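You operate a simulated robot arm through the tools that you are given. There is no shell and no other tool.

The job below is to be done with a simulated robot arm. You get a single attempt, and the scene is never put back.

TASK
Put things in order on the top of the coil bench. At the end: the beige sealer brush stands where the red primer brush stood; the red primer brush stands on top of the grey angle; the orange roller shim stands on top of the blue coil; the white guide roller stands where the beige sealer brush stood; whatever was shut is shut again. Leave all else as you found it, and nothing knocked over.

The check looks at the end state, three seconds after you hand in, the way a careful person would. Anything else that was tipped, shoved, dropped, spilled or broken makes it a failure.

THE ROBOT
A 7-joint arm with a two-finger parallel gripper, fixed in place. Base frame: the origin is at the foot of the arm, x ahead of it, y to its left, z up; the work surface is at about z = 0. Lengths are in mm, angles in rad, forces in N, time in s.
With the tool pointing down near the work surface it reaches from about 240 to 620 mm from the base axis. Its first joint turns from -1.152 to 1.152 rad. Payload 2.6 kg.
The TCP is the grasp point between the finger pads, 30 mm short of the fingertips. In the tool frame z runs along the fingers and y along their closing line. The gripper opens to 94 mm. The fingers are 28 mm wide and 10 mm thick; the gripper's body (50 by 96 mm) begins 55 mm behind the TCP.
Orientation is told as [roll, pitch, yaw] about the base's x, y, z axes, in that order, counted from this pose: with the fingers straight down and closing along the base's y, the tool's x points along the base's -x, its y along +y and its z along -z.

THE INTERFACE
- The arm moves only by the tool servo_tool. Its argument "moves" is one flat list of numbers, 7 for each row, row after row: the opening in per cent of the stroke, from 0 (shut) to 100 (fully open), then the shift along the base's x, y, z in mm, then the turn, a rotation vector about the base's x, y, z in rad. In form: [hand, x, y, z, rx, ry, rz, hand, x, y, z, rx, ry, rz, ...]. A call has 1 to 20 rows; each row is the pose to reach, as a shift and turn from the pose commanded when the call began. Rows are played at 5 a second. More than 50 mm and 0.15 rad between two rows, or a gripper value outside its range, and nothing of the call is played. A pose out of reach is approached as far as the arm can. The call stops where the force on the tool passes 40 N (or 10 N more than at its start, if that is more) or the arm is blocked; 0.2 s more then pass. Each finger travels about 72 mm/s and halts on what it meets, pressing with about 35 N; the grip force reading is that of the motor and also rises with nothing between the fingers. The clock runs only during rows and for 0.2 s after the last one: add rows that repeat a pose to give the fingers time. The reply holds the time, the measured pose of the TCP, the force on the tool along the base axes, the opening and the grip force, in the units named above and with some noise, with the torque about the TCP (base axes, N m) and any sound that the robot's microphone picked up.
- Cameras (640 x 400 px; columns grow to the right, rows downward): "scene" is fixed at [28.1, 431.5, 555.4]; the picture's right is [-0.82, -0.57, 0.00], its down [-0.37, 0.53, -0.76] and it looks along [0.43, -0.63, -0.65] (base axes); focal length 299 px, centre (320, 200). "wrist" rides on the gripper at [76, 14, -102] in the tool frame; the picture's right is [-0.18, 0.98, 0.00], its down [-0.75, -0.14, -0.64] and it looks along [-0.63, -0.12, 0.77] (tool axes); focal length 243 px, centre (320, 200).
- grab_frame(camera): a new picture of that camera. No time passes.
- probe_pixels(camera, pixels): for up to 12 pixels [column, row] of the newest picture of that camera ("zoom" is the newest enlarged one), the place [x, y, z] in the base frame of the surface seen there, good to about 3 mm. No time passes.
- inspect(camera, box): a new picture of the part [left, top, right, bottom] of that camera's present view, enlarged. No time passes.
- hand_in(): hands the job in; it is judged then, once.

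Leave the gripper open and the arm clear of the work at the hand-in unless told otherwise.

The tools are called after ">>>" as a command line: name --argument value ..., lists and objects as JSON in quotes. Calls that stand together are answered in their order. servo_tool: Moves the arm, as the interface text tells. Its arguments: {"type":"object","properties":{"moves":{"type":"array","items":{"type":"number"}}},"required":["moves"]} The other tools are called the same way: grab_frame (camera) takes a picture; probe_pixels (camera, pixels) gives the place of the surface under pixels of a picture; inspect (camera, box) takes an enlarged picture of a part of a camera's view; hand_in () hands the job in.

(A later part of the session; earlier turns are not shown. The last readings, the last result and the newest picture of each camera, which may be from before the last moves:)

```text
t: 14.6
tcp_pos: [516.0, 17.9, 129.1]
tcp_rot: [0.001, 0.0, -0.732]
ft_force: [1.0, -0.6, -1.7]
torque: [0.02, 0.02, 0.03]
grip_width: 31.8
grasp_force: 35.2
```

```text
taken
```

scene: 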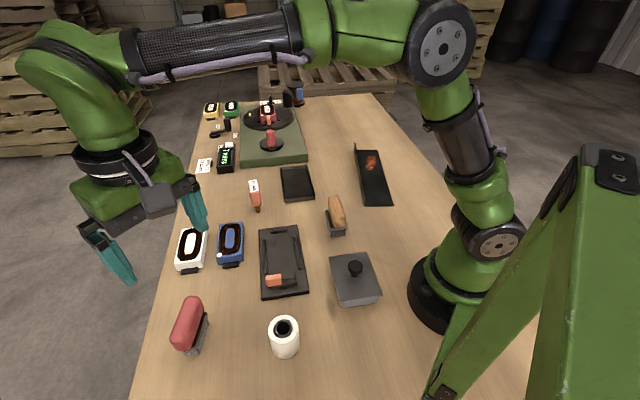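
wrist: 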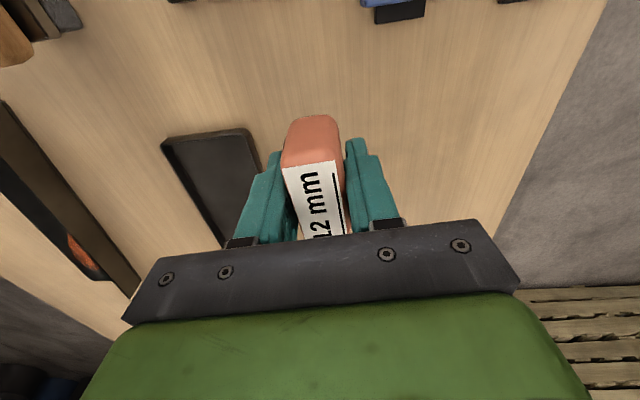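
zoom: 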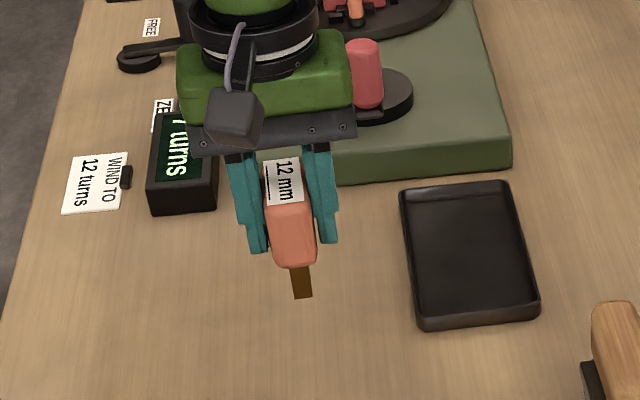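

The shim came up upright. Next I'll carry it over the blue coil's centre at about (474.5, 151), turning -0.057 rad to match the coil's axis.

>>> servo_tool --moves '[0, -13, 44, 0, 0, 0, -0.02, 0, -27, 88, 0, 0, 0, -0.04, 0, -41.7, 132, 0, 0, 0, -0.057, 0, -41.7, 132, 0, 0, 0, -0.057, 0, -41.7, 132, 0, 0, 0, -0.057]'

>>> inspect --camera "scene" --box '[180, 160, 290, 270]'

>>> grab_frame --camera "wrist"

```text
t: 15.8
tcp_pos: [472.6, 147.5, 129.9]
tcp_rot: [-0.001, -0.001, -0.791]
ft_force: [0.3, -0.3, -1.7]
torque: [0.01, -0.02, 0.0]
grip_width: 32.0
grasp_force: 35.0
```

```text
3.64 times, centred on (235, 215) of scene
```

zoom: 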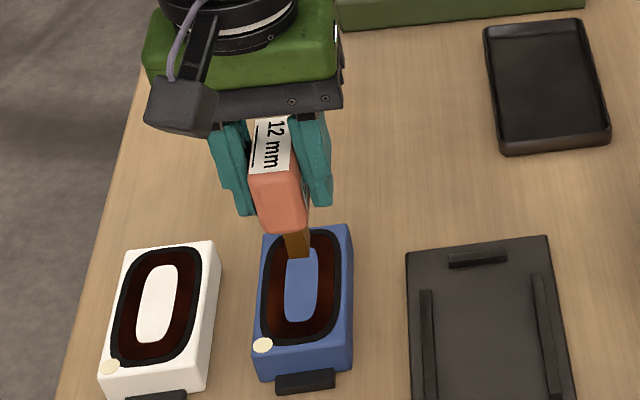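

```text
taken
```

wrist: 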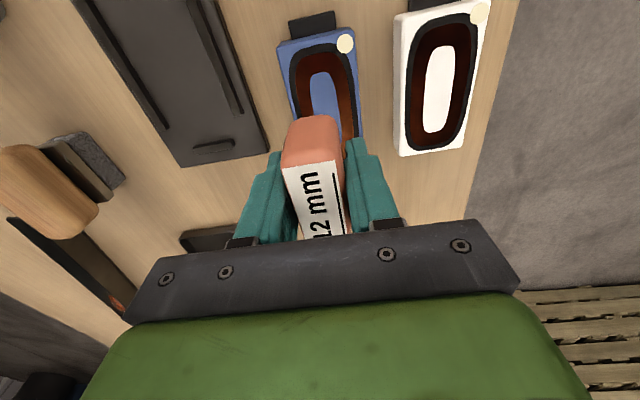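

I'll re-probe the coil's top on the scene zoom to fix the core's centre, and find the blade's tip.

>>> inspect --camera "scene" --box '[215, 200, 275, 275]'

>>> grab_frame --camera "scene"

```text
5.33 times, centred on (245, 238) of scene
```

zoom: 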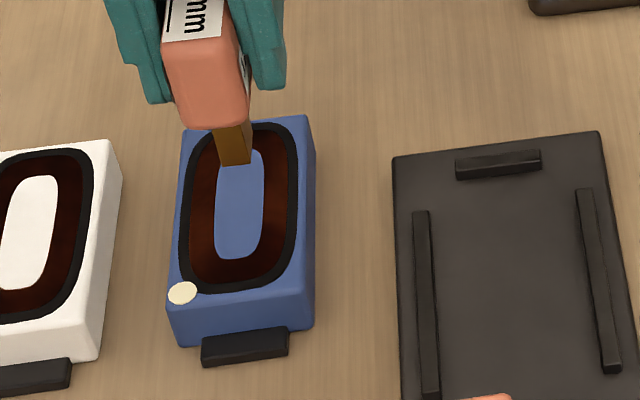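

```text
taken
```

scene: 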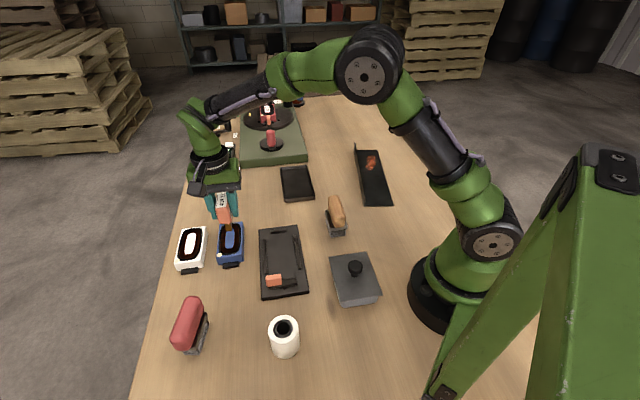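

>>> probe_pixels --camera "zoom" --pixels '[[303, 122], [308, 288], [172, 306], [240, 205], [240, 255], [238, 160], [263, 200], [216, 210], [232, 150], [246, 150], [235, 130], [248, 140]]'

```text
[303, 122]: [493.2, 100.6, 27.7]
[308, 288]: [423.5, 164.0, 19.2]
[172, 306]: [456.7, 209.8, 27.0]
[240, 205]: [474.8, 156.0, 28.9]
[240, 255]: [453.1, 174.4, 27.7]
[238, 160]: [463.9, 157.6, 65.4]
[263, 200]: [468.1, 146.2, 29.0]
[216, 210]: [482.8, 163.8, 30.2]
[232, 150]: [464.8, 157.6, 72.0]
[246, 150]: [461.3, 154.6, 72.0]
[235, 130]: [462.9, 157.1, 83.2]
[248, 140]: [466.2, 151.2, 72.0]
```

The core's centre line is about 3 mm to the +x+y side of the blade, so I'll shift (+2, +2.5). Then I'll descend to leave about 4 mm of air above the coil and look.

>>> servo_tool --moves '[0, 2, 2.5, 0, 0, 0, 0, 0, 2, 2.5, -12, 0, 0, 0, 0, 2, 2.5, -22, 0, 0, 0, 0, 2, 2.5, -30, 0, 0, 0, 0, 2, 2.5, -30, 0, 0, 0]'

>>> inspect --camera "scene" --box '[215, 200, 275, 275]'

>>> inspect --camera "wrist" --box '[240, 0, 440, 220]'

```text
t: 17.0
tcp_pos: [476.5, 151.8, 99.0]
tcp_rot: [-0.001, 0.0, -0.79]
ft_force: [0.0, -0.1, -1.8]
torque: [0.03, 0.01, 0.03]
grip_width: 32.0
grasp_force: 34.8
```

```text
5.33 times, centred on (245, 238) of scene
```

zoom: 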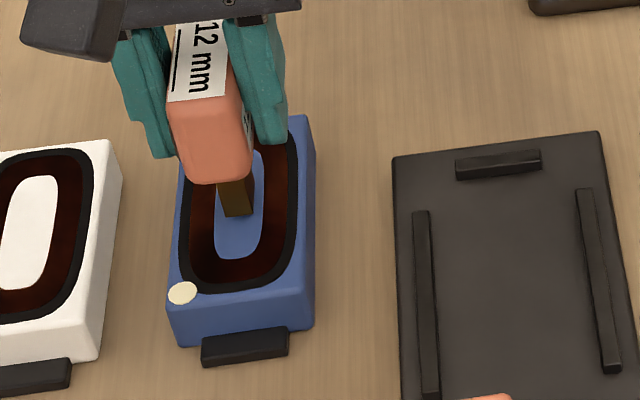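

```text
1.82 times, centred on (340, 110) of wrist
```

zoom: 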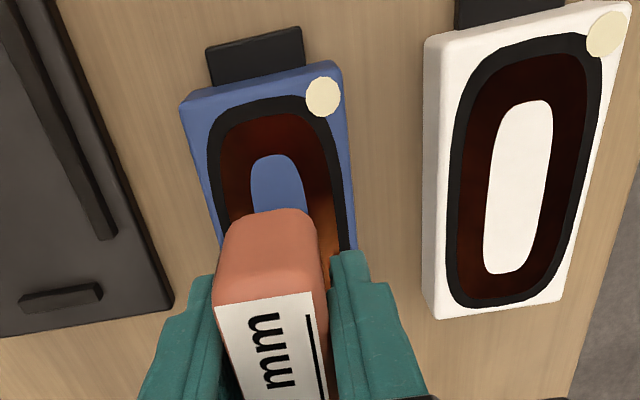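

In the scene zoom the blade (columns 218–253) is about 2 mm left of the core's middle (215–264). I'll shift (-1.2, -1.2) and then descend in 1 mm steps.

>>> servo_tool --moves '[0, -1.2, -1.2, 0, 0, 0, 0, 0, -1.2, -1.2, -1, 0, 0, 0, 0, -1.2, -1.2, -2, 0, 0, 0, 0, -1.2, -1.2, -2.5, 0, 0, 0, 0, -1.2, -1.2, -2.5, 0, 0, 0]'

>>> servo_tool --moves '[0, 0, 0, -0.7, 0, 0, 0, 0, 0, 0, -0.7, 0, 0, 0]'

```text
t: 18.2
tcp_pos: [475.3, 151.7, 96.3]
tcp_rot: [0.0, 0.001, -0.79]
ft_force: [0.3, 0.6, -1.6]
torque: [0.01, 0.02, 0.02]
grip_width: 32.0
grasp_force: 35.0
```

```text
t: 18.8
tcp_pos: [475.1, 153.0, 95.6]
tcp_rot: [0.001, 0.0, -0.789]
ft_force: [0.2, 0.2, -1.8]
torque: [0.0, -0.01, 0.0]
grip_width: 31.9
grasp_force: 35.3
```

No contact yet: the force is still about -1.8 N, which is the shim's weight. I'll go down in 0.7 mm steps, one per call.

>>> servo_tool --moves '[0, 0, 0, -0.7, 0, 0, 0, 0, 0, 0, -0.7, 0, 0, 0]'

>>> servo_tool --moves '[0, 0, 0, -0.5, 0, 0, 0, 0, 0, 0, -0.5, 0, 0, 0]'

```text
t: 19.4
tcp_pos: [473.6, 152.1, 95.8]
tcp_rot: [0.0, 0.002, -0.791]
ft_force: [-1.1, -0.7, -1.4]
torque: [-0.01, -0.01, -0.03]
grip_width: 31.9
grasp_force: 35.3
```

```text
t: 20.0
tcp_pos: [474.4, 151.7, 95.2]
tcp_rot: [0.001, -0.002, -0.789]
ft_force: [0.5, -0.7, -0.5]
torque: [0.0, -0.01, -0.02]
grip_width: 31.9
grasp_force: 35.0
```

The force has dropped to about -0.5 N, which may be the start of contact. I'll go one more small step and read it again.

>>> servo_tool --moves '[0, 0, 0, -0.4, 0, 0, 0, 0, 0, 0, -0.4, 0, 0, 0]'

>>> servo_tool --moves '[0, 0, 0, 0, 0, 0, 0]'

>>> inspect --camera "scene" --box '[215, 200, 275, 275]'

```text
t: 20.6
tcp_pos: [475.8, 151.7, 95.3]
tcp_rot: [0.001, 0.0, -0.79]
ft_force: [-2.2, 0.6, 4.2]
torque: [-0.03, 0.11, -0.01]
grip_width: 32.0
grasp_force: 34.8
```

```text
t: 21.0
tcp_pos: [475.8, 151.4, 94.1]
tcp_rot: [0.002, 0.001, -0.791]
ft_force: [-1.9, -0.3, 5.9]
torque: [0.01, 0.09, -0.03]
grip_width: 31.8
grasp_force: 35.2
```

```text
5.33 times, centred on (245, 238) of scene
```

zoom: 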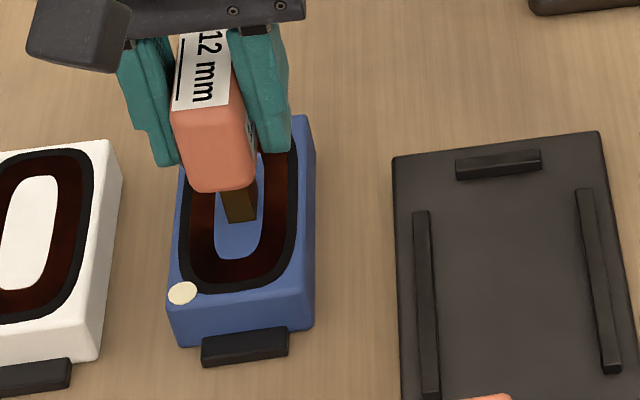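

Contact: about 7.6 N of push with the blade's foot inside the core (columns 222–257 against 214–264). I'll ease up 0.4 mm to take the pressure off, then open the fingers slightly and evenly.

>>> servo_tool --moves '[0, 0, 0, 0.4, 0, 0, 0, 0, 0, 0, 0.4, 0, 0, 0]'

```text
t: 21.6
tcp_pos: [474.8, 151.5, 94.2]
tcp_rot: [-0.001, -0.001, -0.79]
ft_force: [0.8, 0.6, 2.2]
torque: [0.02, -0.08, -0.01]
grip_width: 32.1
grasp_force: 34.6
```

The force is now about +2.2 N, so the shim still rests lightly on the coil. Opening a little next.

>>> servo_tool --moves '[36, 0, 0, 0, 0, 0, 0, 38, 0, 0, 0, 0, 0, 0, 42, 0, 0, 0, 0, 0, 0, 50, 0, 0, 0, 0, 0, 0, 50, 0, 0, 0, 0, 0, 0]'

>>> inspect --camera "scene" --box '[215, 190, 275, 265]'

>>> inspect --camera "wrist" --box '[220, 60, 440, 240]'

```text
t: 22.8
tcp_pos: [474.3, 151.7, 94.1]
tcp_rot: [-0.001, 0.001, -0.791]
ft_force: [0.7, 0.2, -0.3]
torque: [0.0, -0.01, 0.0]
grip_width: 47.1
grasp_force: 0.1
```

```text
5.33 times, centred on (245, 228) of scene
```

zoom: 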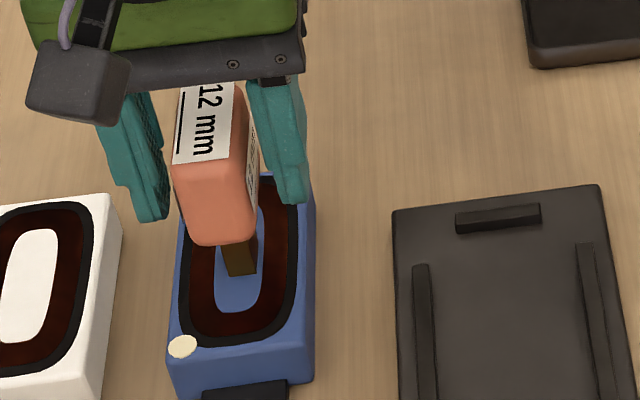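

```text
2.22 times, centred on (330, 150) of wrist
```

zoom: 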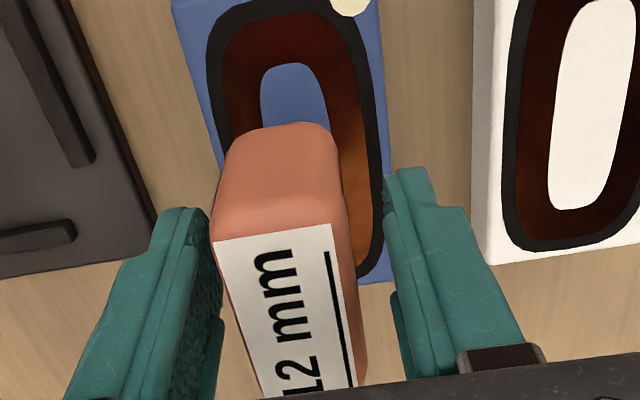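

The shim stands free and upright. I'll open a bit more and rise straight up to clear it, going to z ≈ 230.

>>> servo_tool --moves '[62, 0, 0, 0, 0, 0, 0, 70, 0, 0, 8, 0, 0, 0, 70, 0, 0, 30, 0, 0, 0, 70, 0, 0, 65, 0, 0, 0, 70, 0, 0, 100, 0, 0, 0, 70, 0, 0, 136, 0, 0, 0, 100, 0, 0, 136, 0, 0, 0]'

>>> inspect --camera "scene" --box '[165, 150, 315, 300]'

>>> grab_frame --camera "wrist"

```text
t: 24.4
tcp_pos: [474.0, 150.1, 230.7]
tcp_rot: [0.0, -0.001, -0.792]
ft_force: [0.4, 0.3, 0.4]
torque: [-0.02, 0.04, -0.01]
grip_width: 94.0
grasp_force: 0.0
```

```text
2.67 times, centred on (240, 225) of scene
```

zoom: 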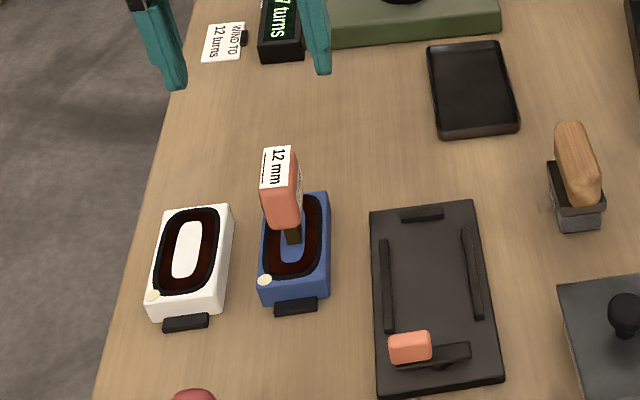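

```text
taken
```

wrist: 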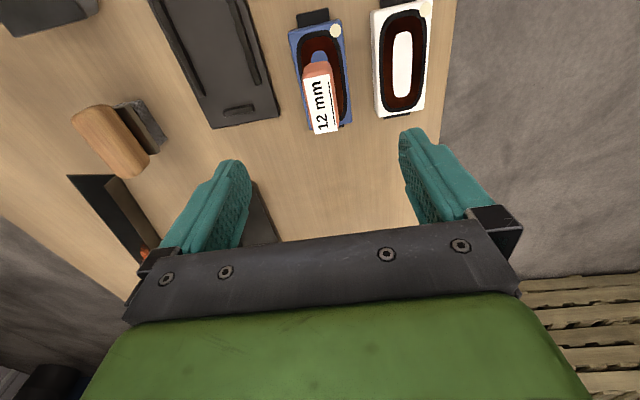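

The shim stands on the blue coil. Now the red brush: I'll move to above (358, 350) at z ≈ 200 with yaw -1.012, and take a look.

>>> servo_tool --moves '[100, -19, 33, 0, 0, 0, -0.04, 100, -38, 66, 0, 0, 0, -0.08, 100, -58, 99, 0, 0, 0, -0.12, 100, -77, 133, 0, 0, 0, -0.16, 80, -97, 166, -10, 0, 0, -0.2, 80, -116, 199.5, -30, 0, 0, -0.22, 80, -116, 199.5, -30, 0, 0, -0.22]'

>>> grab_frame --camera "wrist"

>>> inspect --camera "wrist" --box '[260, 40, 400, 170]'

```text
t: 26.0
tcp_pos: [358.2, 350.2, 201.6]
tcp_rot: [0.001, 0.0, -1.011]
ft_force: [-0.9, 0.2, -0.5]
torque: [-0.01, 0.02, 0.01]
grip_width: 75.3
grasp_force: 0.0
```

```text
taken
```

wrist: 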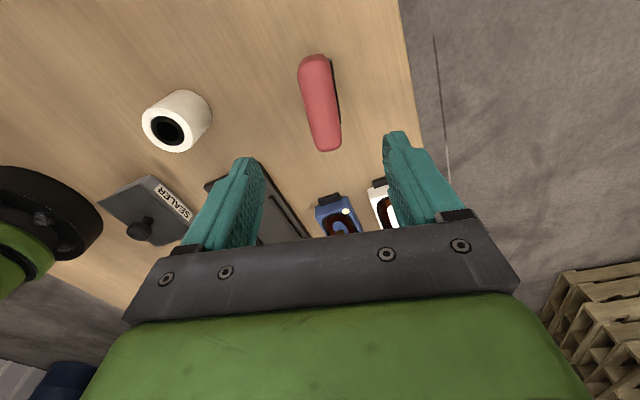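

```text
3.08 times, centred on (330, 105) of wrist
```

zoom: 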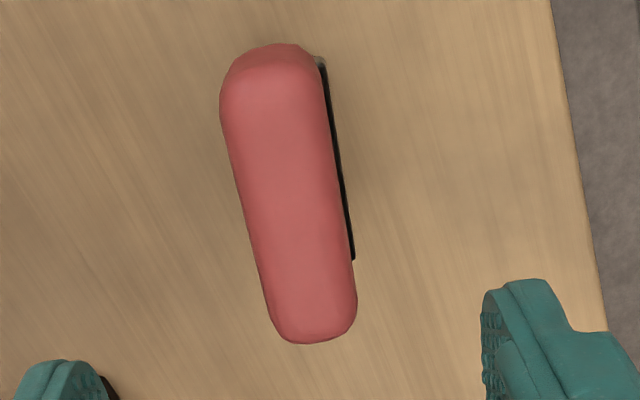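

The box label reads "SEALER". I'll probe the red handle and plate in this enlarged view to refine centre and heading.

>>> probe_pixels --camera "zoom" --pixels '[[270, 60], [228, 110], [320, 110], [240, 200], [335, 200], [265, 290], [348, 290], [310, 335], [290, 200], [322, 65], [352, 255], [282, 290]]'

```text
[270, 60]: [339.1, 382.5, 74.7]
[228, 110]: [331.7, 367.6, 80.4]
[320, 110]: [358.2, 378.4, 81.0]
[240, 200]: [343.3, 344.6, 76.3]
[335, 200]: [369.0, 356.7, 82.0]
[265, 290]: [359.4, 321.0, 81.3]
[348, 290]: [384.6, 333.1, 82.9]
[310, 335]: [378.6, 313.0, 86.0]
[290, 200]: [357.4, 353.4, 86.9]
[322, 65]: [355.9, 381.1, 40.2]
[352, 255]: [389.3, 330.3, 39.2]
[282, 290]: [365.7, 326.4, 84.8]
```

Refined: the red brush centre is about (360, 347.5), its axis about -58.6°, and handle and plate are both about 29 mm wide. I'll shift (+1.9, -3), turn -0.012, and descend to z ≈ 74 with the fingers open.

>>> servo_tool --moves '[80, 1.9, -3, 0, 0, 0, -0.012, 80, 1.9, -3, -35, 0, 0, -0.012, 80, 1.9, -3, -70, 0, 0, -0.012, 80, 1.9, -3, -100, 0, 0, -0.012, 70, 1.9, -3, -120, 0, 0, -0.012, 60, 1.9, -3, -127.5, 0, 0, -0.012, 45, 1.9, -3, -127.5, 0, 0, -0.012, 45, 1.9, -3, -127.5, 0, 0, -0.012]'

>>> inspect --camera "wrist" --box '[220, 60, 420, 240]'

>>> inspect --camera "scene" --box '[140, 240, 260, 370]'

```text
t: 27.8
tcp_pos: [360.6, 347.4, 74.1]
tcp_rot: [-0.001, 0.001, -1.021]
ft_force: [0.4, 0.4, 0.5]
torque: [-0.03, 0.02, 0.01]
grip_width: 42.4
grasp_force: 0.0
```

```text
2.22 times, centred on (320, 150) of wrist
```

zoom: 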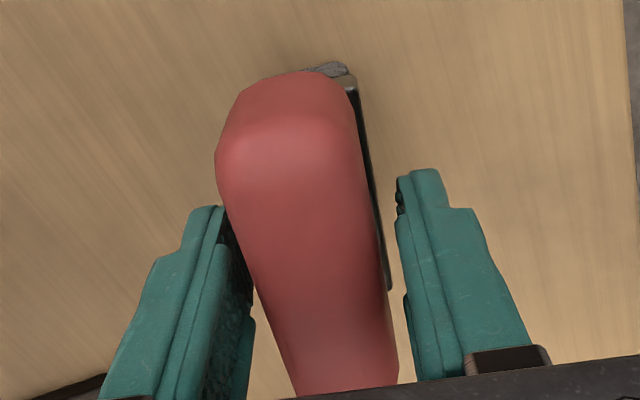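

```text
3.08 times, centred on (200, 305) of scene
```

zoom: 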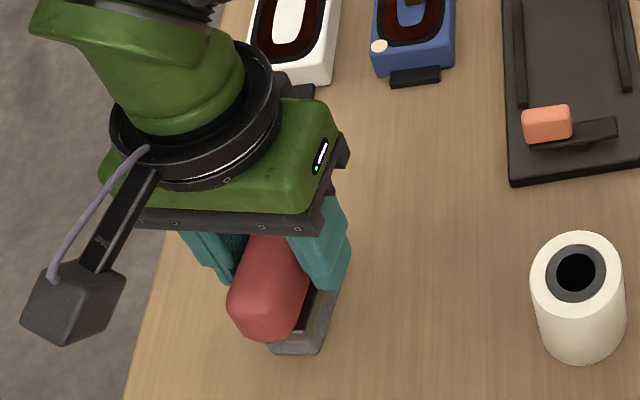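

The handle is between the fingers with a gap on both sides. Next I'll close on it.

>>> servo_tool --moves '[35, 0, 0, 0, 0, 0, 0, 25, 0, 0, 0, 0, 0, 0, 0, 0, 0, 0, 0, 0, 0, 0, 0, 0, 0, 0, 0, 0, 0, 0, 0, 0, 0, 0, 0]'

>>> inspect --camera "wrist" --box '[220, 60, 420, 240]'

```text
t: 29.0
tcp_pos: [361.1, 347.4, 74.3]
tcp_rot: [0.001, -0.001, -1.022]
ft_force: [-0.2, -0.3, 0.1]
torque: [0.03, -0.03, -0.01]
grip_width: 34.0
grasp_force: 35.0
```

```text
2.22 times, centred on (320, 150) of wrist
```

zoom: 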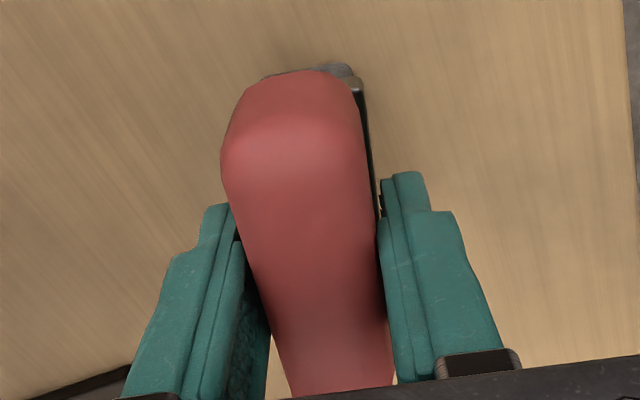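

It is gripped at 34 mm and 35 N. I'll lift it straight up 140 mm and check the weight and attitude.

>>> servo_tool --moves '[0, 0, 0, 5, 0, 0, 0, 0, 0, 0, 25, 0, 0, 0, 0, 0, 0, 60, 0, 0, 0, 0, 0, 0, 100, 0, 0, 0, 0, 0, 0, 140, 0, 0, 0, 0, 0, 0, 140, 0, 0, 0]'

>>> inspect --camera "scene" --box '[120, 180, 280, 360]'

>>> grab_frame --camera "wrist"

```text
t: 30.4
tcp_pos: [361.1, 349.4, 213.9]
tcp_rot: [0.0, 0.0, -1.024]
ft_force: [-0.4, -0.9, -0.8]
torque: [0.01, -0.02, -0.01]
grip_width: 33.6
grasp_force: 34.7
```

```text
2.22 times, centred on (200, 270) of scene
```

zoom: 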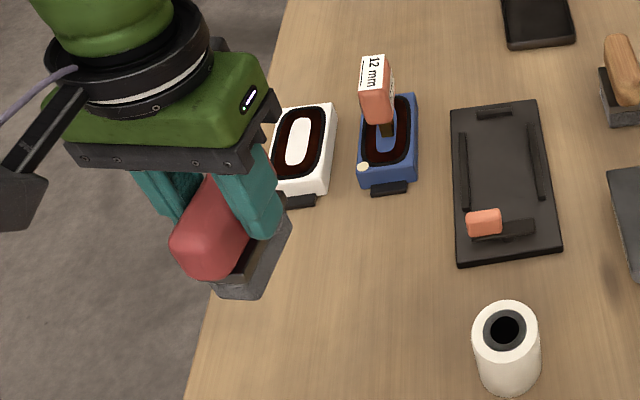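

```text
taken
```

wrist: 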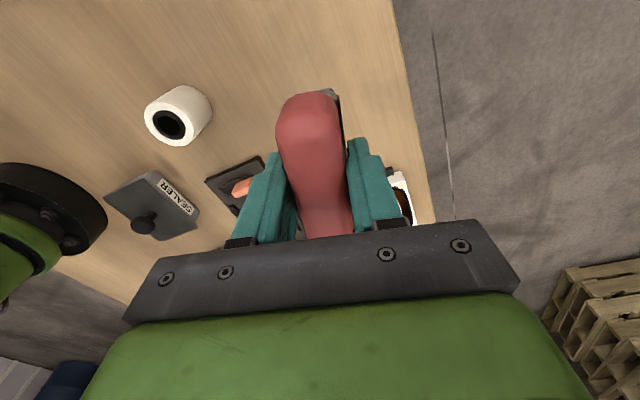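

The brush hangs upright. I'll carry it high (bottom at z ≈ 140) across the bench to above the angle at about (305, -270), turning +0.05 rad on the way.

>>> servo_tool --moves '[0, -4, -44, 0, 0, 0, 0, 0, -8, -88, 0, 0, 0, 0, 0, -12, -132, 0, 0, 0, 0, 0, -16, -176, 0, 0, 0, 0, 0, -20, -220, 0, 0, 0, 0, 0, -24, -264, 0, 0, 0, 0, 0, -28, -308, 0, 0, 0, 0, 0, -32, -352, 0, 0, 0, 0.01, 0, -36, -396, 0, 0, 0, 0.02, 0, -40, -440, 0, 0, 0, 0.03, 0, -44, -484, 0, 0, 0, 0.04, 0, -48, -528, 0, 0, 0, 0.05, 0, -52, -572, 0, 0, 0, 0.05, 0, -56, -617, 0, 0, 0, 0.05, 0, -56, -617, 0, 0, 0, 0.05, 0, -56, -617, 0, 0, 0, 0.05]'

>>> inspect --camera "scene" --box '[320, 90, 440, 220]'

>>> grab_frame --camera "wrist"

```text
t: 33.8
tcp_pos: [303.1, -269.4, 212.9]
tcp_rot: [-0.001, 0.0, -0.972]
ft_force: [0.5, 0.6, -1.8]
torque: [0.01, -0.01, 0.0]
grip_width: 33.7
grasp_force: 34.3
```

```text
3.08 times, centred on (380, 155) of scene
```

zoom: 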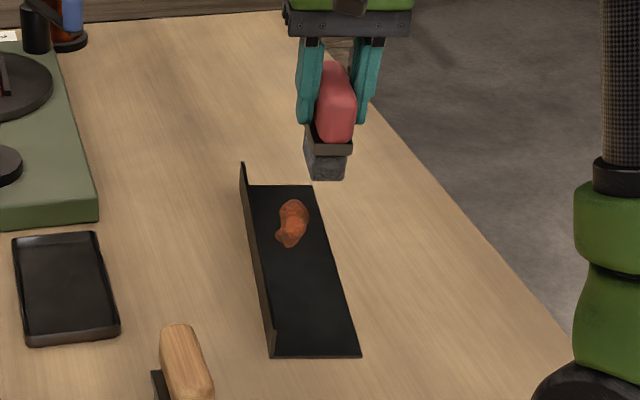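

```text
taken
```

wrist: 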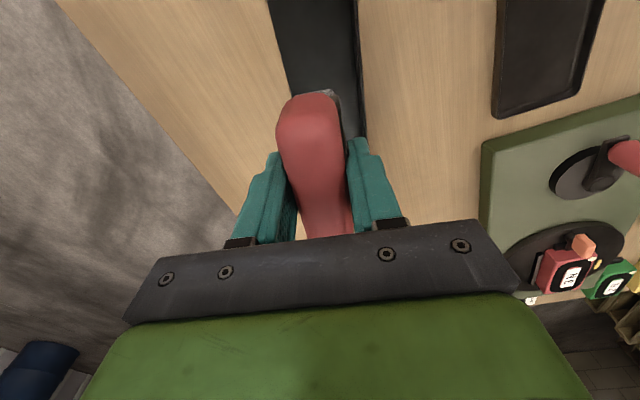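

The brush is over the angle and aligned with it. I'll descend to leave about 8 mm of air, then check from both cameras.

>>> servo_tool --moves '[0, 0, 0, -40, 0, 0, 0, 0, 0, 0, -75, 0, 0, 0, 0, 0, 0, -100, 0, 0, 0, 0, 0, 0, -118, 0, 0, 0, 0, 0, 0, -126, 0, 0, 0, 0, 0, 0, -126, 0, 0, 0]'

>>> inspect --camera "scene" --box '[335, 110, 415, 215]'

>>> inspect --camera "wrist" --box '[200, 0, 440, 240]'

```text
t: 35.2
tcp_pos: [302.5, -267.9, 86.0]
tcp_rot: [0.0, 0.001, -0.973]
ft_force: [0.7, 0.6, -1.0]
torque: [-0.03, -0.02, -0.01]
grip_width: 33.6
grasp_force: 35.2
```

```text
3.81 times, centred on (375, 162) of scene
```

zoom: 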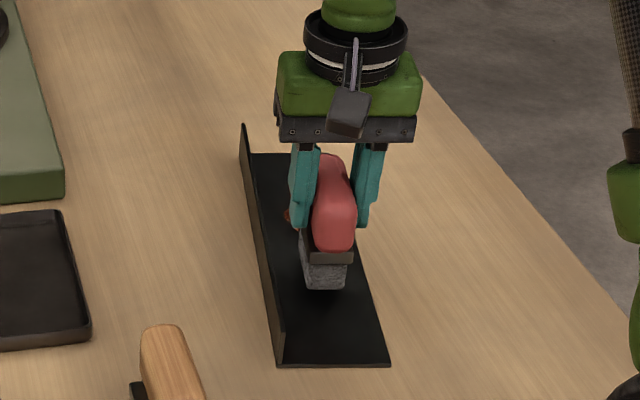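

```text
1.67 times, centred on (320, 120) of wrist
```

zoom: 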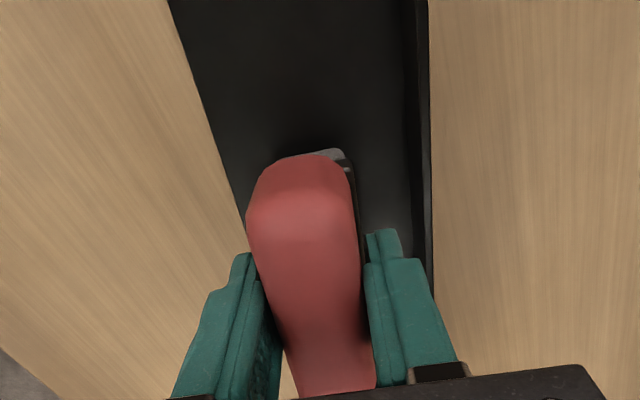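

The brush is centred over the flat. I'll descend 5.5 mm more, then go on in small steps until contact.

>>> servo_tool --moves '[0, 0, 0, -2, 0, 0, 0, 0, 0, 0, -4, 0, 0, 0, 0, 0, 0, -5.5, 0, 0, 0, 0, 0, 0, -5.5, 0, 0, 0]'

>>> servo_tool --moves '[0, 0, 0, -0.7, 0, 0, 0, 0, 0, 0, -0.7, 0, 0, 0]'

>>> servo_tool --moves '[0, 0, 0, -0.7, 0, 0, 0, 0, 0, 0, -0.7, 0, 0, 0]'

```text
t: 36.2
tcp_pos: [304.2, -269.8, 81.4]
tcp_rot: [-0.001, 0.0, -0.972]
ft_force: [-0.5, -0.1, -2.1]
torque: [0.03, -0.01, -0.04]
grip_width: 33.6
grasp_force: 34.8
```

```text
t: 36.8
tcp_pos: [303.4, -269.1, 80.8]
tcp_rot: [0.0, -0.002, -0.974]
ft_force: [0.2, 0.7, -1.7]
torque: [-0.02, 0.0, -0.05]
grip_width: 33.7
grasp_force: 34.9
```

```text
t: 37.4
tcp_pos: [304.2, -269.2, 80.3]
tcp_rot: [-0.001, 0.0, -0.972]
ft_force: [0.6, -0.8, -1.4]
torque: [0.03, 0.02, 0.01]
grip_width: 33.8
grasp_force: 34.8
```

Still in air (about -1.5 N). Going on in 0.7 mm steps.

>>> servo_tool --moves '[0, 0, 0, -0.7, 0, 0, 0, 0, 0, 0, -0.7, 0, 0, 0]'

>>> servo_tool --moves '[0, 0, 0, -0.6, 0, 0, 0, 0, 0, 0, -0.6, 0, 0, 0]'

>>> servo_tool --moves '[0, 0, 0, -0.5, 0, 0, 0, 0, 0, 0, -0.5, 0, 0, 0]'

```text
t: 38.0
tcp_pos: [303.8, -269.3, 79.7]
tcp_rot: [0.001, -0.002, -0.972]
ft_force: [0.2, 0.1, -1.5]
torque: [0.03, -0.01, 0.0]
grip_width: 33.8
grasp_force: 34.8
```

```text
t: 38.6
tcp_pos: [303.8, -269.4, 78.7]
tcp_rot: [0.0, 0.0, -0.971]
ft_force: [-0.1, -0.5, -1.2]
torque: [-0.01, 0.0, 0.0]
grip_width: 33.8
grasp_force: 35.2
```

```text
t: 39.2
tcp_pos: [304.1, -269.8, 77.9]
tcp_rot: [-0.001, 0.0, -0.971]
ft_force: [0.5, -0.4, -0.6]
torque: [-0.03, -0.02, 0.02]
grip_width: 33.4
grasp_force: 34.8
```

The force has risen to -0.6 N; contact may be starting. I'll take two more 0.5 mm steps.

>>> servo_tool --moves '[0, 0, 0, -0.5, 0, 0, 0, 0, 0, 0, -0.5, 0, 0, 0]'

>>> servo_tool --moves '[0, 0, 0, 0, 0, 0, 0]'

```text
t: 39.8
tcp_pos: [304.3, -269.1, 78.4]
tcp_rot: [0.001, 0.001, -0.971]
ft_force: [0.1, 0.5, -0.8]
torque: [-0.03, 0.0, 0.04]
grip_width: 33.7
grasp_force: 35.0
```

```text
t: 40.2
tcp_pos: [304.7, -269.6, 78.4]
tcp_rot: [0.001, 0.0, -0.972]
ft_force: [1.0, -0.4, -1.0]
torque: [0.04, 0.0, -0.01]
grip_width: 33.6
grasp_force: 34.9
```

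Mean about -0.9 N, so still not clearly in contact. I'll go on in 0.5 mm steps.

>>> servo_tool --moves '[0, 0, 0, -0.5, 0, 0, 0, 0, 0, 0, -0.5, 0, 0, 0]'

>>> servo_tool --moves '[0, 0, 0, -0.5, 0, 0, 0, 0, 0, 0, -0.5, 0, 0, 0]'

>>> inspect --camera "scene" --box '[345, 120, 405, 215]'

```text
t: 40.8
tcp_pos: [304.6, -268.6, 77.3]
tcp_rot: [0.0, 0.0, -0.972]
ft_force: [0.0, -0.3, 4.0]
torque: [0.1, 0.14, 0.0]
grip_width: 33.9
grasp_force: 34.8
```

```text
t: 41.4
tcp_pos: [304.6, -269.1, 77.2]
tcp_rot: [0.0, 0.002, -0.972]
ft_force: [-5.3, 2.5, 15.9]
torque: [0.17, 0.26, 0.03]
grip_width: 33.7
grasp_force: 34.5
```

```text
4.21 times, centred on (375, 168) of scene
```

zoom: 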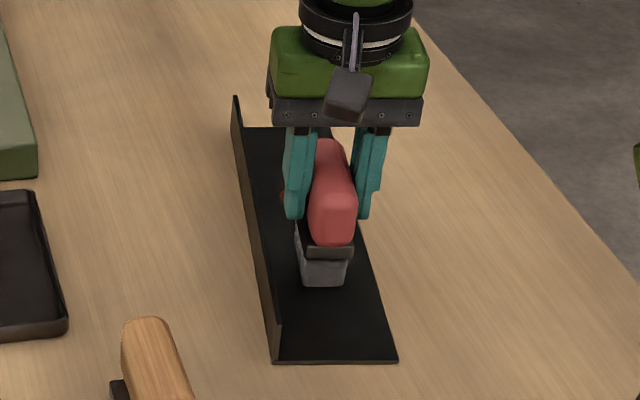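

Firm contact at +15.9 N. I'll ease up 0.8 mm before releasing.

>>> servo_tool --moves '[0, 0, 0, 0.8, 0, 0, 0, 0, 0, 0, 0.8, 0, 0, 0]'

```text
t: 42.0
tcp_pos: [305.0, -269.7, 77.7]
tcp_rot: [0.0, -0.001, -0.973]
ft_force: [-0.1, -0.2, 5.5]
torque: [-0.06, -0.1, -0.02]
grip_width: 33.6
grasp_force: 35.4
```

Now +5.5 N. I'll ease up another 0.2 mm and then open gently.

>>> servo_tool --moves '[0, 0, 0, 0.2, 0, 0, 0, 38, 0, 0, 0.2, 0, 0, 0, 42, 0, 0, 0.2, 0, 0, 0, 50, 0, 0, 0.2, 0, 0, 0, 50, 0, 0, 0.2, 0, 0, 0]'

>>> inspect --camera "scene" --box '[345, 120, 405, 215]'

>>> inspect --camera "wrist" --box '[200, 0, 440, 240]'

```text
t: 43.2
tcp_pos: [305.0, -268.9, 78.2]
tcp_rot: [-0.001, -0.001, -0.971]
ft_force: [-0.2, -0.1, 0.3]
torque: [0.01, -0.02, 0.01]
grip_width: 47.2
grasp_force: 0.1
```

```text
4.21 times, centred on (375, 168) of scene
```

zoom: 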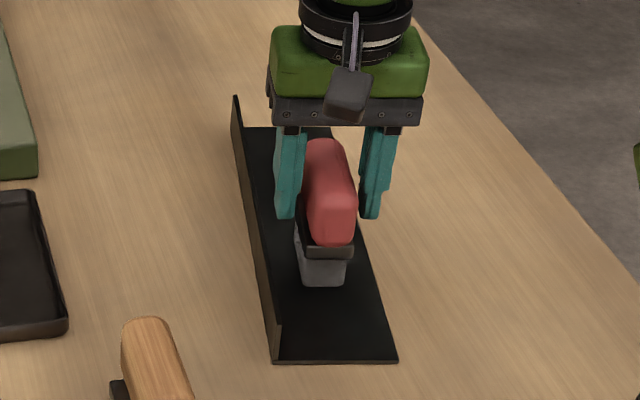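

```text
1.67 times, centred on (320, 120) of wrist
```

zoom: 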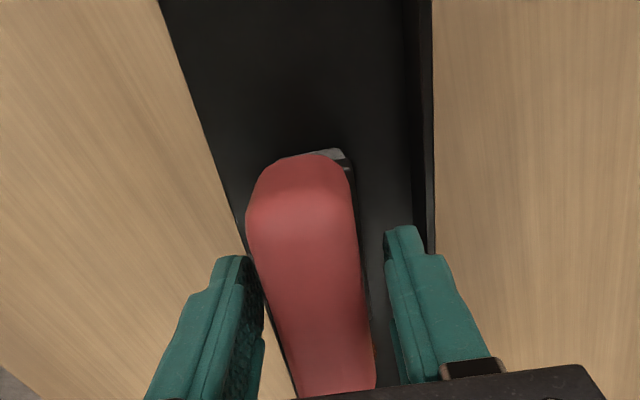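

The red brush stands free on the angle's flat. I'll open to 65 % and rise straight up to z ≈ 215.

>>> servo_tool --moves '[60, 0, 0, 0, 0, 0, 0, 65, 0, 0, 8, 0, 0, 0, 65, 0, 0, 30, 0, 0, 0, 65, 0, 0, 65, 0, 0, 0, 65, 0, 0, 100, 0, 0, 0, 65, 0, 0, 137, 0, 0, 0, 80, 0, 0, 137, 0, 0, 0]'

>>> inspect --camera "scene" --box '[320, 100, 430, 240]'

>>> grab_frame --camera "wrist"

```text
t: 44.8
tcp_pos: [306.1, -268.1, 216.8]
tcp_rot: [0.001, -0.001, -0.972]
ft_force: [-0.5, 0.0, 0.8]
torque: [0.03, -0.02, 0.01]
grip_width: 75.1
grasp_force: 0.0
```

```text
2.86 times, centred on (375, 170) of scene
```

zoom: 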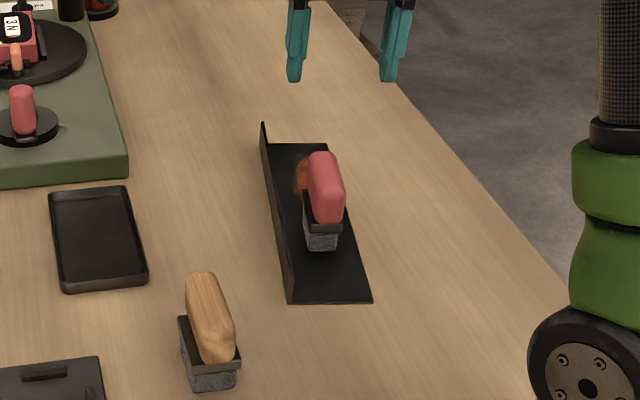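

```text
taken
```

wrist: 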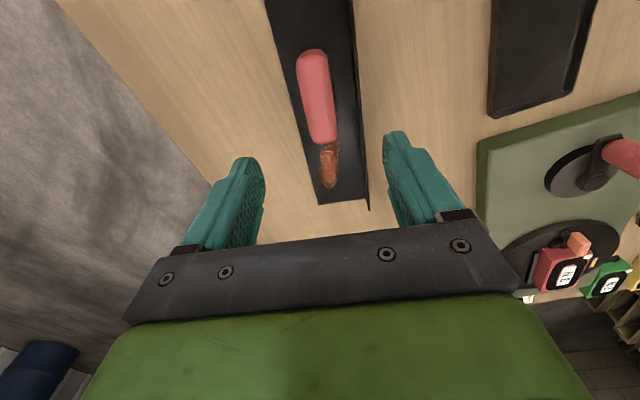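

The red brush stands upright on the angle. Next is the beige brush: I'll move above (299, -39) with yaw -0.761 at z ≈ 200 and refine its place.

>>> servo_tool --moves '[80, -1, 40, 0, 0, 0, 0.04, 80, -2, 80, 0, 0, 0, 0.08, 80, -3, 120, 0, 0, 0, 0.12, 80, -4, 160, 0, 0, 0, 0.16, 80, -5, 200, -5, 0, 0, 0.2, 80, -5.7, 229.6, -16, 0, 0, 0.211, 80, -5.7, 229.6, -16, 0, 0, 0.211]'

>>> grab_frame --camera "wrist"

>>> inspect --camera "wrist" --box '[260, 30, 400, 170]'

```text
t: 46.4
tcp_pos: [298.2, -38.7, 200.6]
tcp_rot: [0.0, 0.0, -0.761]
ft_force: [0.6, 0.1, 0.6]
torque: [-0.01, 0.01, 0.03]
grip_width: 75.2
grasp_force: 0.1
```

```text
taken
```

wrist: 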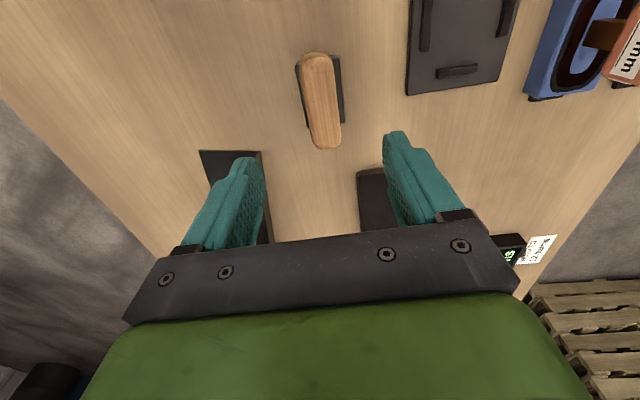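

```text
2.86 times, centred on (330, 100) of wrist
```

zoom: 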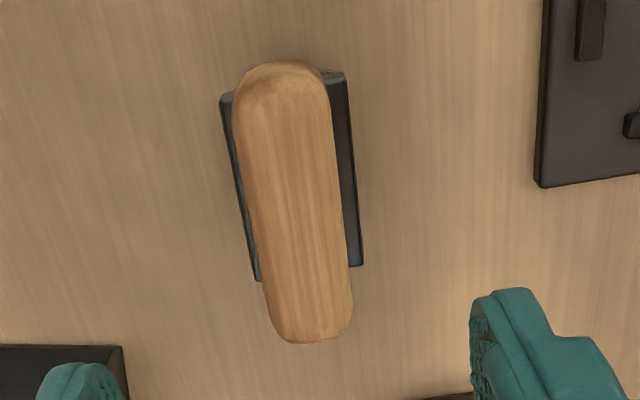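

I'll probe the beige brush's plate corners and handle edges here.

>>> probe_pixels --camera "zoom" --pixels '[[224, 99], [342, 77], [359, 262], [258, 278], [240, 115], [325, 110], [250, 200], [338, 200], [268, 300], [345, 290], [300, 335], [275, 65]]'

```text
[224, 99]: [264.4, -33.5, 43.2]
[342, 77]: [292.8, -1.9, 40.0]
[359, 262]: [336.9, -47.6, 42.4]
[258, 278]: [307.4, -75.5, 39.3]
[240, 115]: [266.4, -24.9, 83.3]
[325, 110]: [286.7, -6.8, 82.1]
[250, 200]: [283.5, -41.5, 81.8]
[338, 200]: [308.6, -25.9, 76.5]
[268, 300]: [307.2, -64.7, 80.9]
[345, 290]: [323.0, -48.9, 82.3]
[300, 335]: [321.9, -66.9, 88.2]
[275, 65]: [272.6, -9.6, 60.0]
```

Beige brush: centre (300.3, -39.6) and axis about -45°, so I'll shift (+1, 0), turn -0.02, and descend to z ≈ 77. The fingertips stay about 5 mm above its wider plate.

>>> servo_tool --moves '[80, 1, 0, 0, 0, 0, -0.02, 80, 1, 0, -35, 0, 0, -0.02, 80, 1, 0, -70, 0, 0, -0.02, 80, 1, 0, -100, 0, 0, -0.02, 70, 1, 0, -116, 0, 0, -0.02, 60, 1, 0, -123.5, 0, 0, -0.02, 45, 1, 0, -123.5, 0, 0, -0.02, 45, 1, 0, -123.5, 0, 0, -0.02]'

>>> inspect --camera "wrist" --box '[220, 60, 420, 240]'

>>> inspect --camera "scene" --box '[295, 150, 385, 250]'

```text
t: 48.2
tcp_pos: [298.9, -40.7, 76.6]
tcp_rot: [0.0, 0.0, -0.782]
ft_force: [0.5, -0.7, -0.4]
torque: [-0.03, -0.02, 0.05]
grip_width: 42.1
grasp_force: 0.0
```

```text
2.22 times, centred on (320, 150) of wrist
```

zoom: 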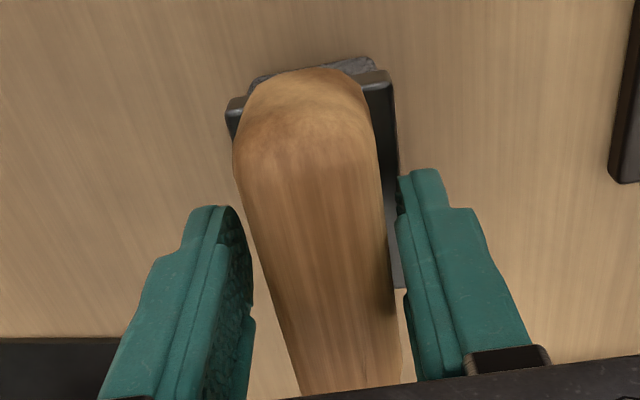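

```text
4.00 times, centred on (340, 200) of scene
```

zoom: 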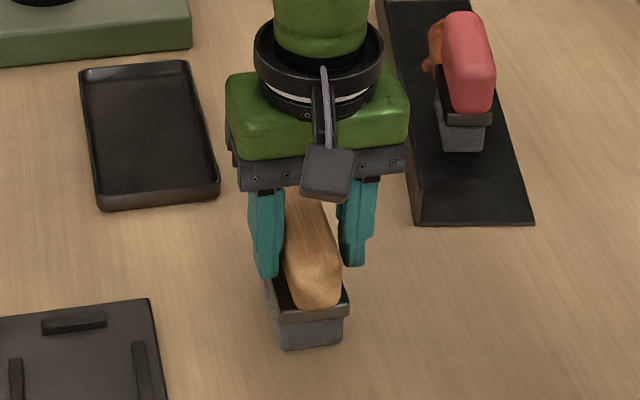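

The handle sits about 1.5 mm toward the right finger, so I'll shift (+0.9, +0.9) and then close.

>>> servo_tool --moves '[45, 0.9, 0.9, 0, 0, 0, 0, 35, 0.9, 0.9, 0, 0, 0, 0, 25, 0.9, 0.9, 0, 0, 0, 0, 0, 0.9, 0.9, 0, 0, 0, 0, 0, 0.9, 0.9, 0, 0, 0, 0, 0, 0.9, 0.9, 0, 0, 0, 0]'

>>> inspect --camera "wrist" --box '[220, 60, 420, 240]'

```text
t: 49.6
tcp_pos: [300.0, -39.4, 76.1]
tcp_rot: [0.0, 0.0, -0.781]
ft_force: [0.5, 0.7, 0.4]
torque: [-0.01, 0.01, 0.0]
grip_width: 33.7
grasp_force: 34.5
```

```text
2.22 times, centred on (320, 150) of wrist
```

zoom: 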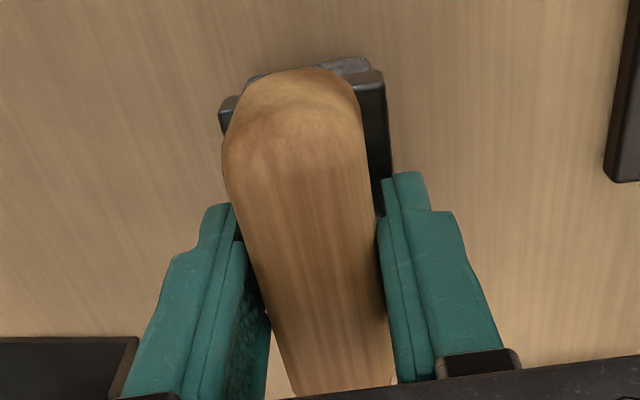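

It is gripped at 33.7 mm and 34.5 N. Now I'll lift it 140 mm.

>>> servo_tool --moves '[0, 0, 0, 5, 0, 0, 0, 0, 0, 0, 25, 0, 0, 0, 0, 0, 0, 60, 0, 0, 0, 0, 0, 0, 100, 0, 0, 0, 0, 0, 0, 140, 0, 0, 0, 0, 0, 0, 140, 0, 0, 0]'

>>> inspect --camera "scene" --box '[270, 80, 400, 250]'

```text
t: 51.0
tcp_pos: [299.5, -40.5, 215.3]
tcp_rot: [0.0, 0.002, -0.783]
ft_force: [-0.7, -0.8, -1.4]
torque: [0.0, 0.01, -0.03]
grip_width: 33.8
grasp_force: 34.6
```

```text
2.35 times, centred on (335, 165) of scene
```

zoom: 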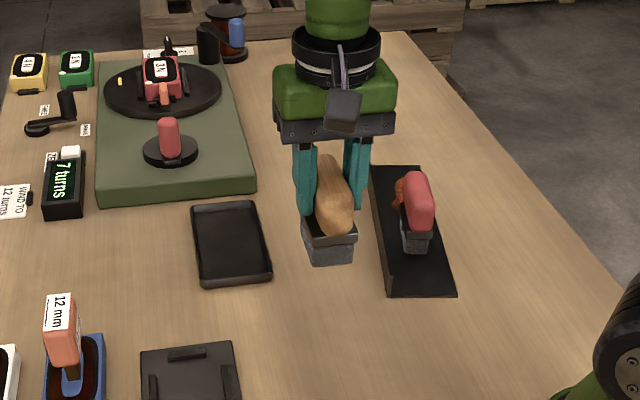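

The beige brush hangs upright. I'll carry it to above the red brush's old place, TCP (360.6, 347.4), turning -0.24 rad.

>>> servo_tool --moves '[0, 7, 43, 0, 0, 0, -0.027, 0, 13.5, 86, 0, 0, 0, -0.054, 0, 20, 129, 0, 0, 0, -0.08, 0, 27, 172, 0, 0, 0, -0.107, 0, 34, 215, 0, 0, 0, -0.133, 0, 40, 258, 0, 0, 0, -0.16, 0, 47, 301, 0, 0, 0, -0.187, 0, 54, 344, 0, 0, 0, -0.213, 0, 60.6, 386.9, 0, 0, 0, -0.24, 0, 60.6, 386.9, 0, 0, 0, -0.24, 0, 60.6, 386.9, 0, 0, 0, -0.24]'

>>> inspect --camera "scene" --box '[120, 180, 300, 370]'

>>> grab_frame --camera "wrist"

```text
t: 53.4
tcp_pos: [361.0, 346.1, 216.1]
tcp_rot: [0.0, -0.001, -1.024]
ft_force: [0.0, -0.6, -1.7]
torque: [0.01, -0.01, 0.0]
grip_width: 33.9
grasp_force: 34.9
```

```text
2.11 times, centred on (210, 275) of scene
```

zoom: 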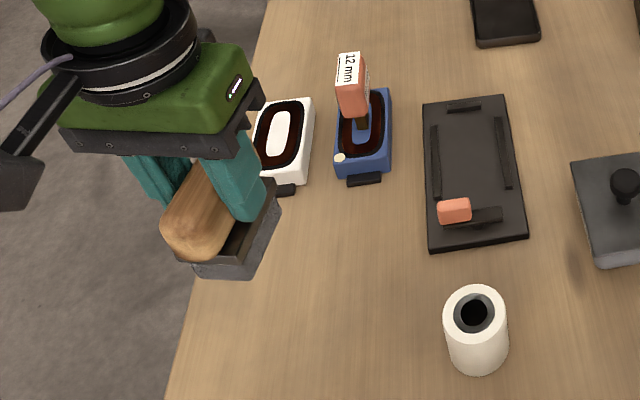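

```text
taken
```

wrist: 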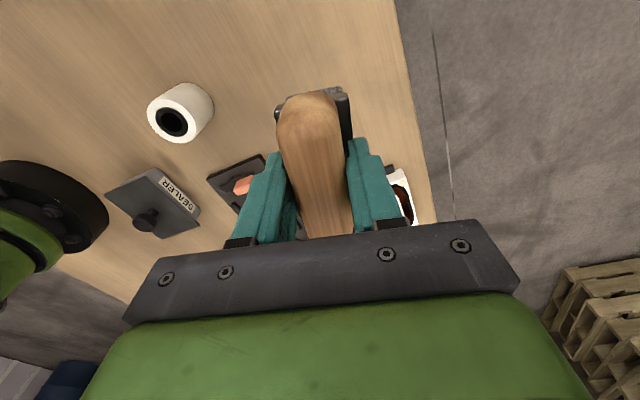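

In place above the spot. I'll descend 134 mm, leaving about 5 mm of air.

>>> servo_tool --moves '[0, 0, 0, -40, 0, 0, 0, 0, 0, 0, -80, 0, 0, 0, 0, 0, 0, -110, 0, 0, 0, 0, 0, 0, -126, 0, 0, 0, 0, 0, 0, -134, 0, 0, 0, 0, 0, 0, -134, 0, 0, 0]'

>>> servo_tool --moves '[0, 0, 0, -1.5, 0, 0, 0, 0, 0, 0, -3, 0, 0, 0, 0, 0, 0, -3, 0, 0, 0]'

>>> servo_tool --moves '[0, 0, 0, -0.7, 0, 0, 0, 0, 0, 0, -0.7, 0, 0, 0]'

```text
t: 54.8
tcp_pos: [360.3, 347.7, 80.2]
tcp_rot: [0.0, -0.001, -1.021]
ft_force: [0.5, 0.3, -0.9]
torque: [-0.03, 0.03, -0.01]
grip_width: 33.7
grasp_force: 35.2
```

```text
t: 55.6
tcp_pos: [360.8, 347.8, 78.7]
tcp_rot: [0.001, 0.0, -1.021]
ft_force: [-0.4, -0.9, -1.0]
torque: [0.01, 0.02, 0.0]
grip_width: 33.4
grasp_force: 35.1
```

```text
t: 56.2
tcp_pos: [360.7, 347.5, 78.1]
tcp_rot: [0.001, -0.001, -1.021]
ft_force: [0.3, -0.3, -0.7]
torque: [-0.01, 0.01, -0.02]
grip_width: 33.8
grasp_force: 35.0
```

Still in air. I'll continue in 0.6 mm steps until the force rises.

>>> servo_tool --moves '[0, 0, 0, -0.6, 0, 0, 0, 0, 0, 0, -0.6, 0, 0, 0]'

>>> servo_tool --moves '[0, 0, 0, -0.6, 0, 0, 0, 0, 0, 0, -0.6, 0, 0, 0]'

>>> servo_tool --moves '[0, 0, 0, -0.5, 0, 0, 0, 0, 0, 0, -0.5, 0, 0, 0]'

```text
t: 56.8
tcp_pos: [361.2, 347.2, 77.6]
tcp_rot: [0.001, 0.002, -1.023]
ft_force: [0.2, 0.5, -1.9]
torque: [0.03, 0.02, -0.01]
grip_width: 33.8
grasp_force: 35.3
```

```text
t: 57.4
tcp_pos: [361.7, 348.1, 75.9]
tcp_rot: [0.0, 0.0, -1.021]
ft_force: [1.4, -1.1, -0.9]
torque: [0.0, 0.01, 0.0]
grip_width: 33.8
grasp_force: 34.6
```

```text
t: 58.0
tcp_pos: [360.8, 348.1, 76.9]
tcp_rot: [0.0, 0.0, -1.021]
ft_force: [0.0, 0.0, -1.5]
torque: [-0.02, -0.01, -0.01]
grip_width: 34.0
grasp_force: 34.9
```

>>> servo_tool --moves '[0, 0, 0, -0.5, 0, 0, 0, 0, 0, 0, -0.5, 0, 0, 0]'

>>> servo_tool --moves '[0, 0, 0, -0.4, 0, 0, 0, 0, 0, 0, -0.4, 0, 0, 0]'

```text
t: 58.6
tcp_pos: [360.1, 346.8, 74.8]
tcp_rot: [0.001, 0.0, -1.019]
ft_force: [-0.1, -0.8, -1.2]
torque: [0.0, -0.03, 0.0]
grip_width: 34.0
grasp_force: 35.1
```

```text
t: 59.2
tcp_pos: [360.9, 348.2, 76.5]
tcp_rot: [0.001, 0.0, -1.021]
ft_force: [-0.3, -0.6, 0.0]
torque: [-0.02, 0.02, -0.02]
grip_width: 33.7
grasp_force: 34.4
```

The force has come to about 0 N, so contact is starting. I'll go one more 0.4 mm step.

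>>> servo_tool --moves '[0, 0, 0, -0.4, 0, 0, 0, 0, 0, 0, -0.4, 0, 0, 0]'

>>> inspect --camera "scene" --box '[140, 240, 260, 370]'

```text
t: 59.8
tcp_pos: [361.8, 349.0, 76.1]
tcp_rot: [0.0, 0.0, -1.021]
ft_force: [-0.5, -3.4, 6.3]
torque: [-0.2, 0.13, 0.02]
grip_width: 33.8
grasp_force: 35.1
```

```text
3.08 times, centred on (200, 305) of scene
```

zoom: 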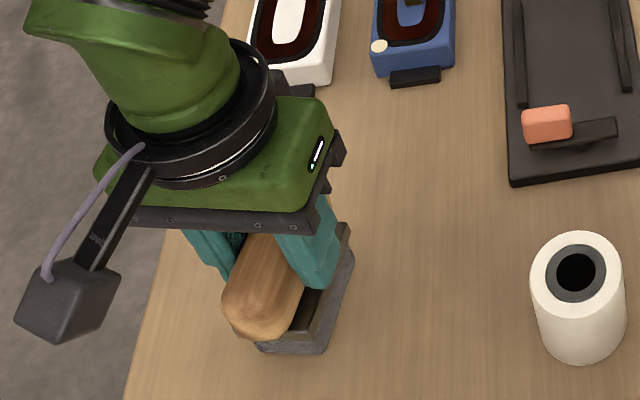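

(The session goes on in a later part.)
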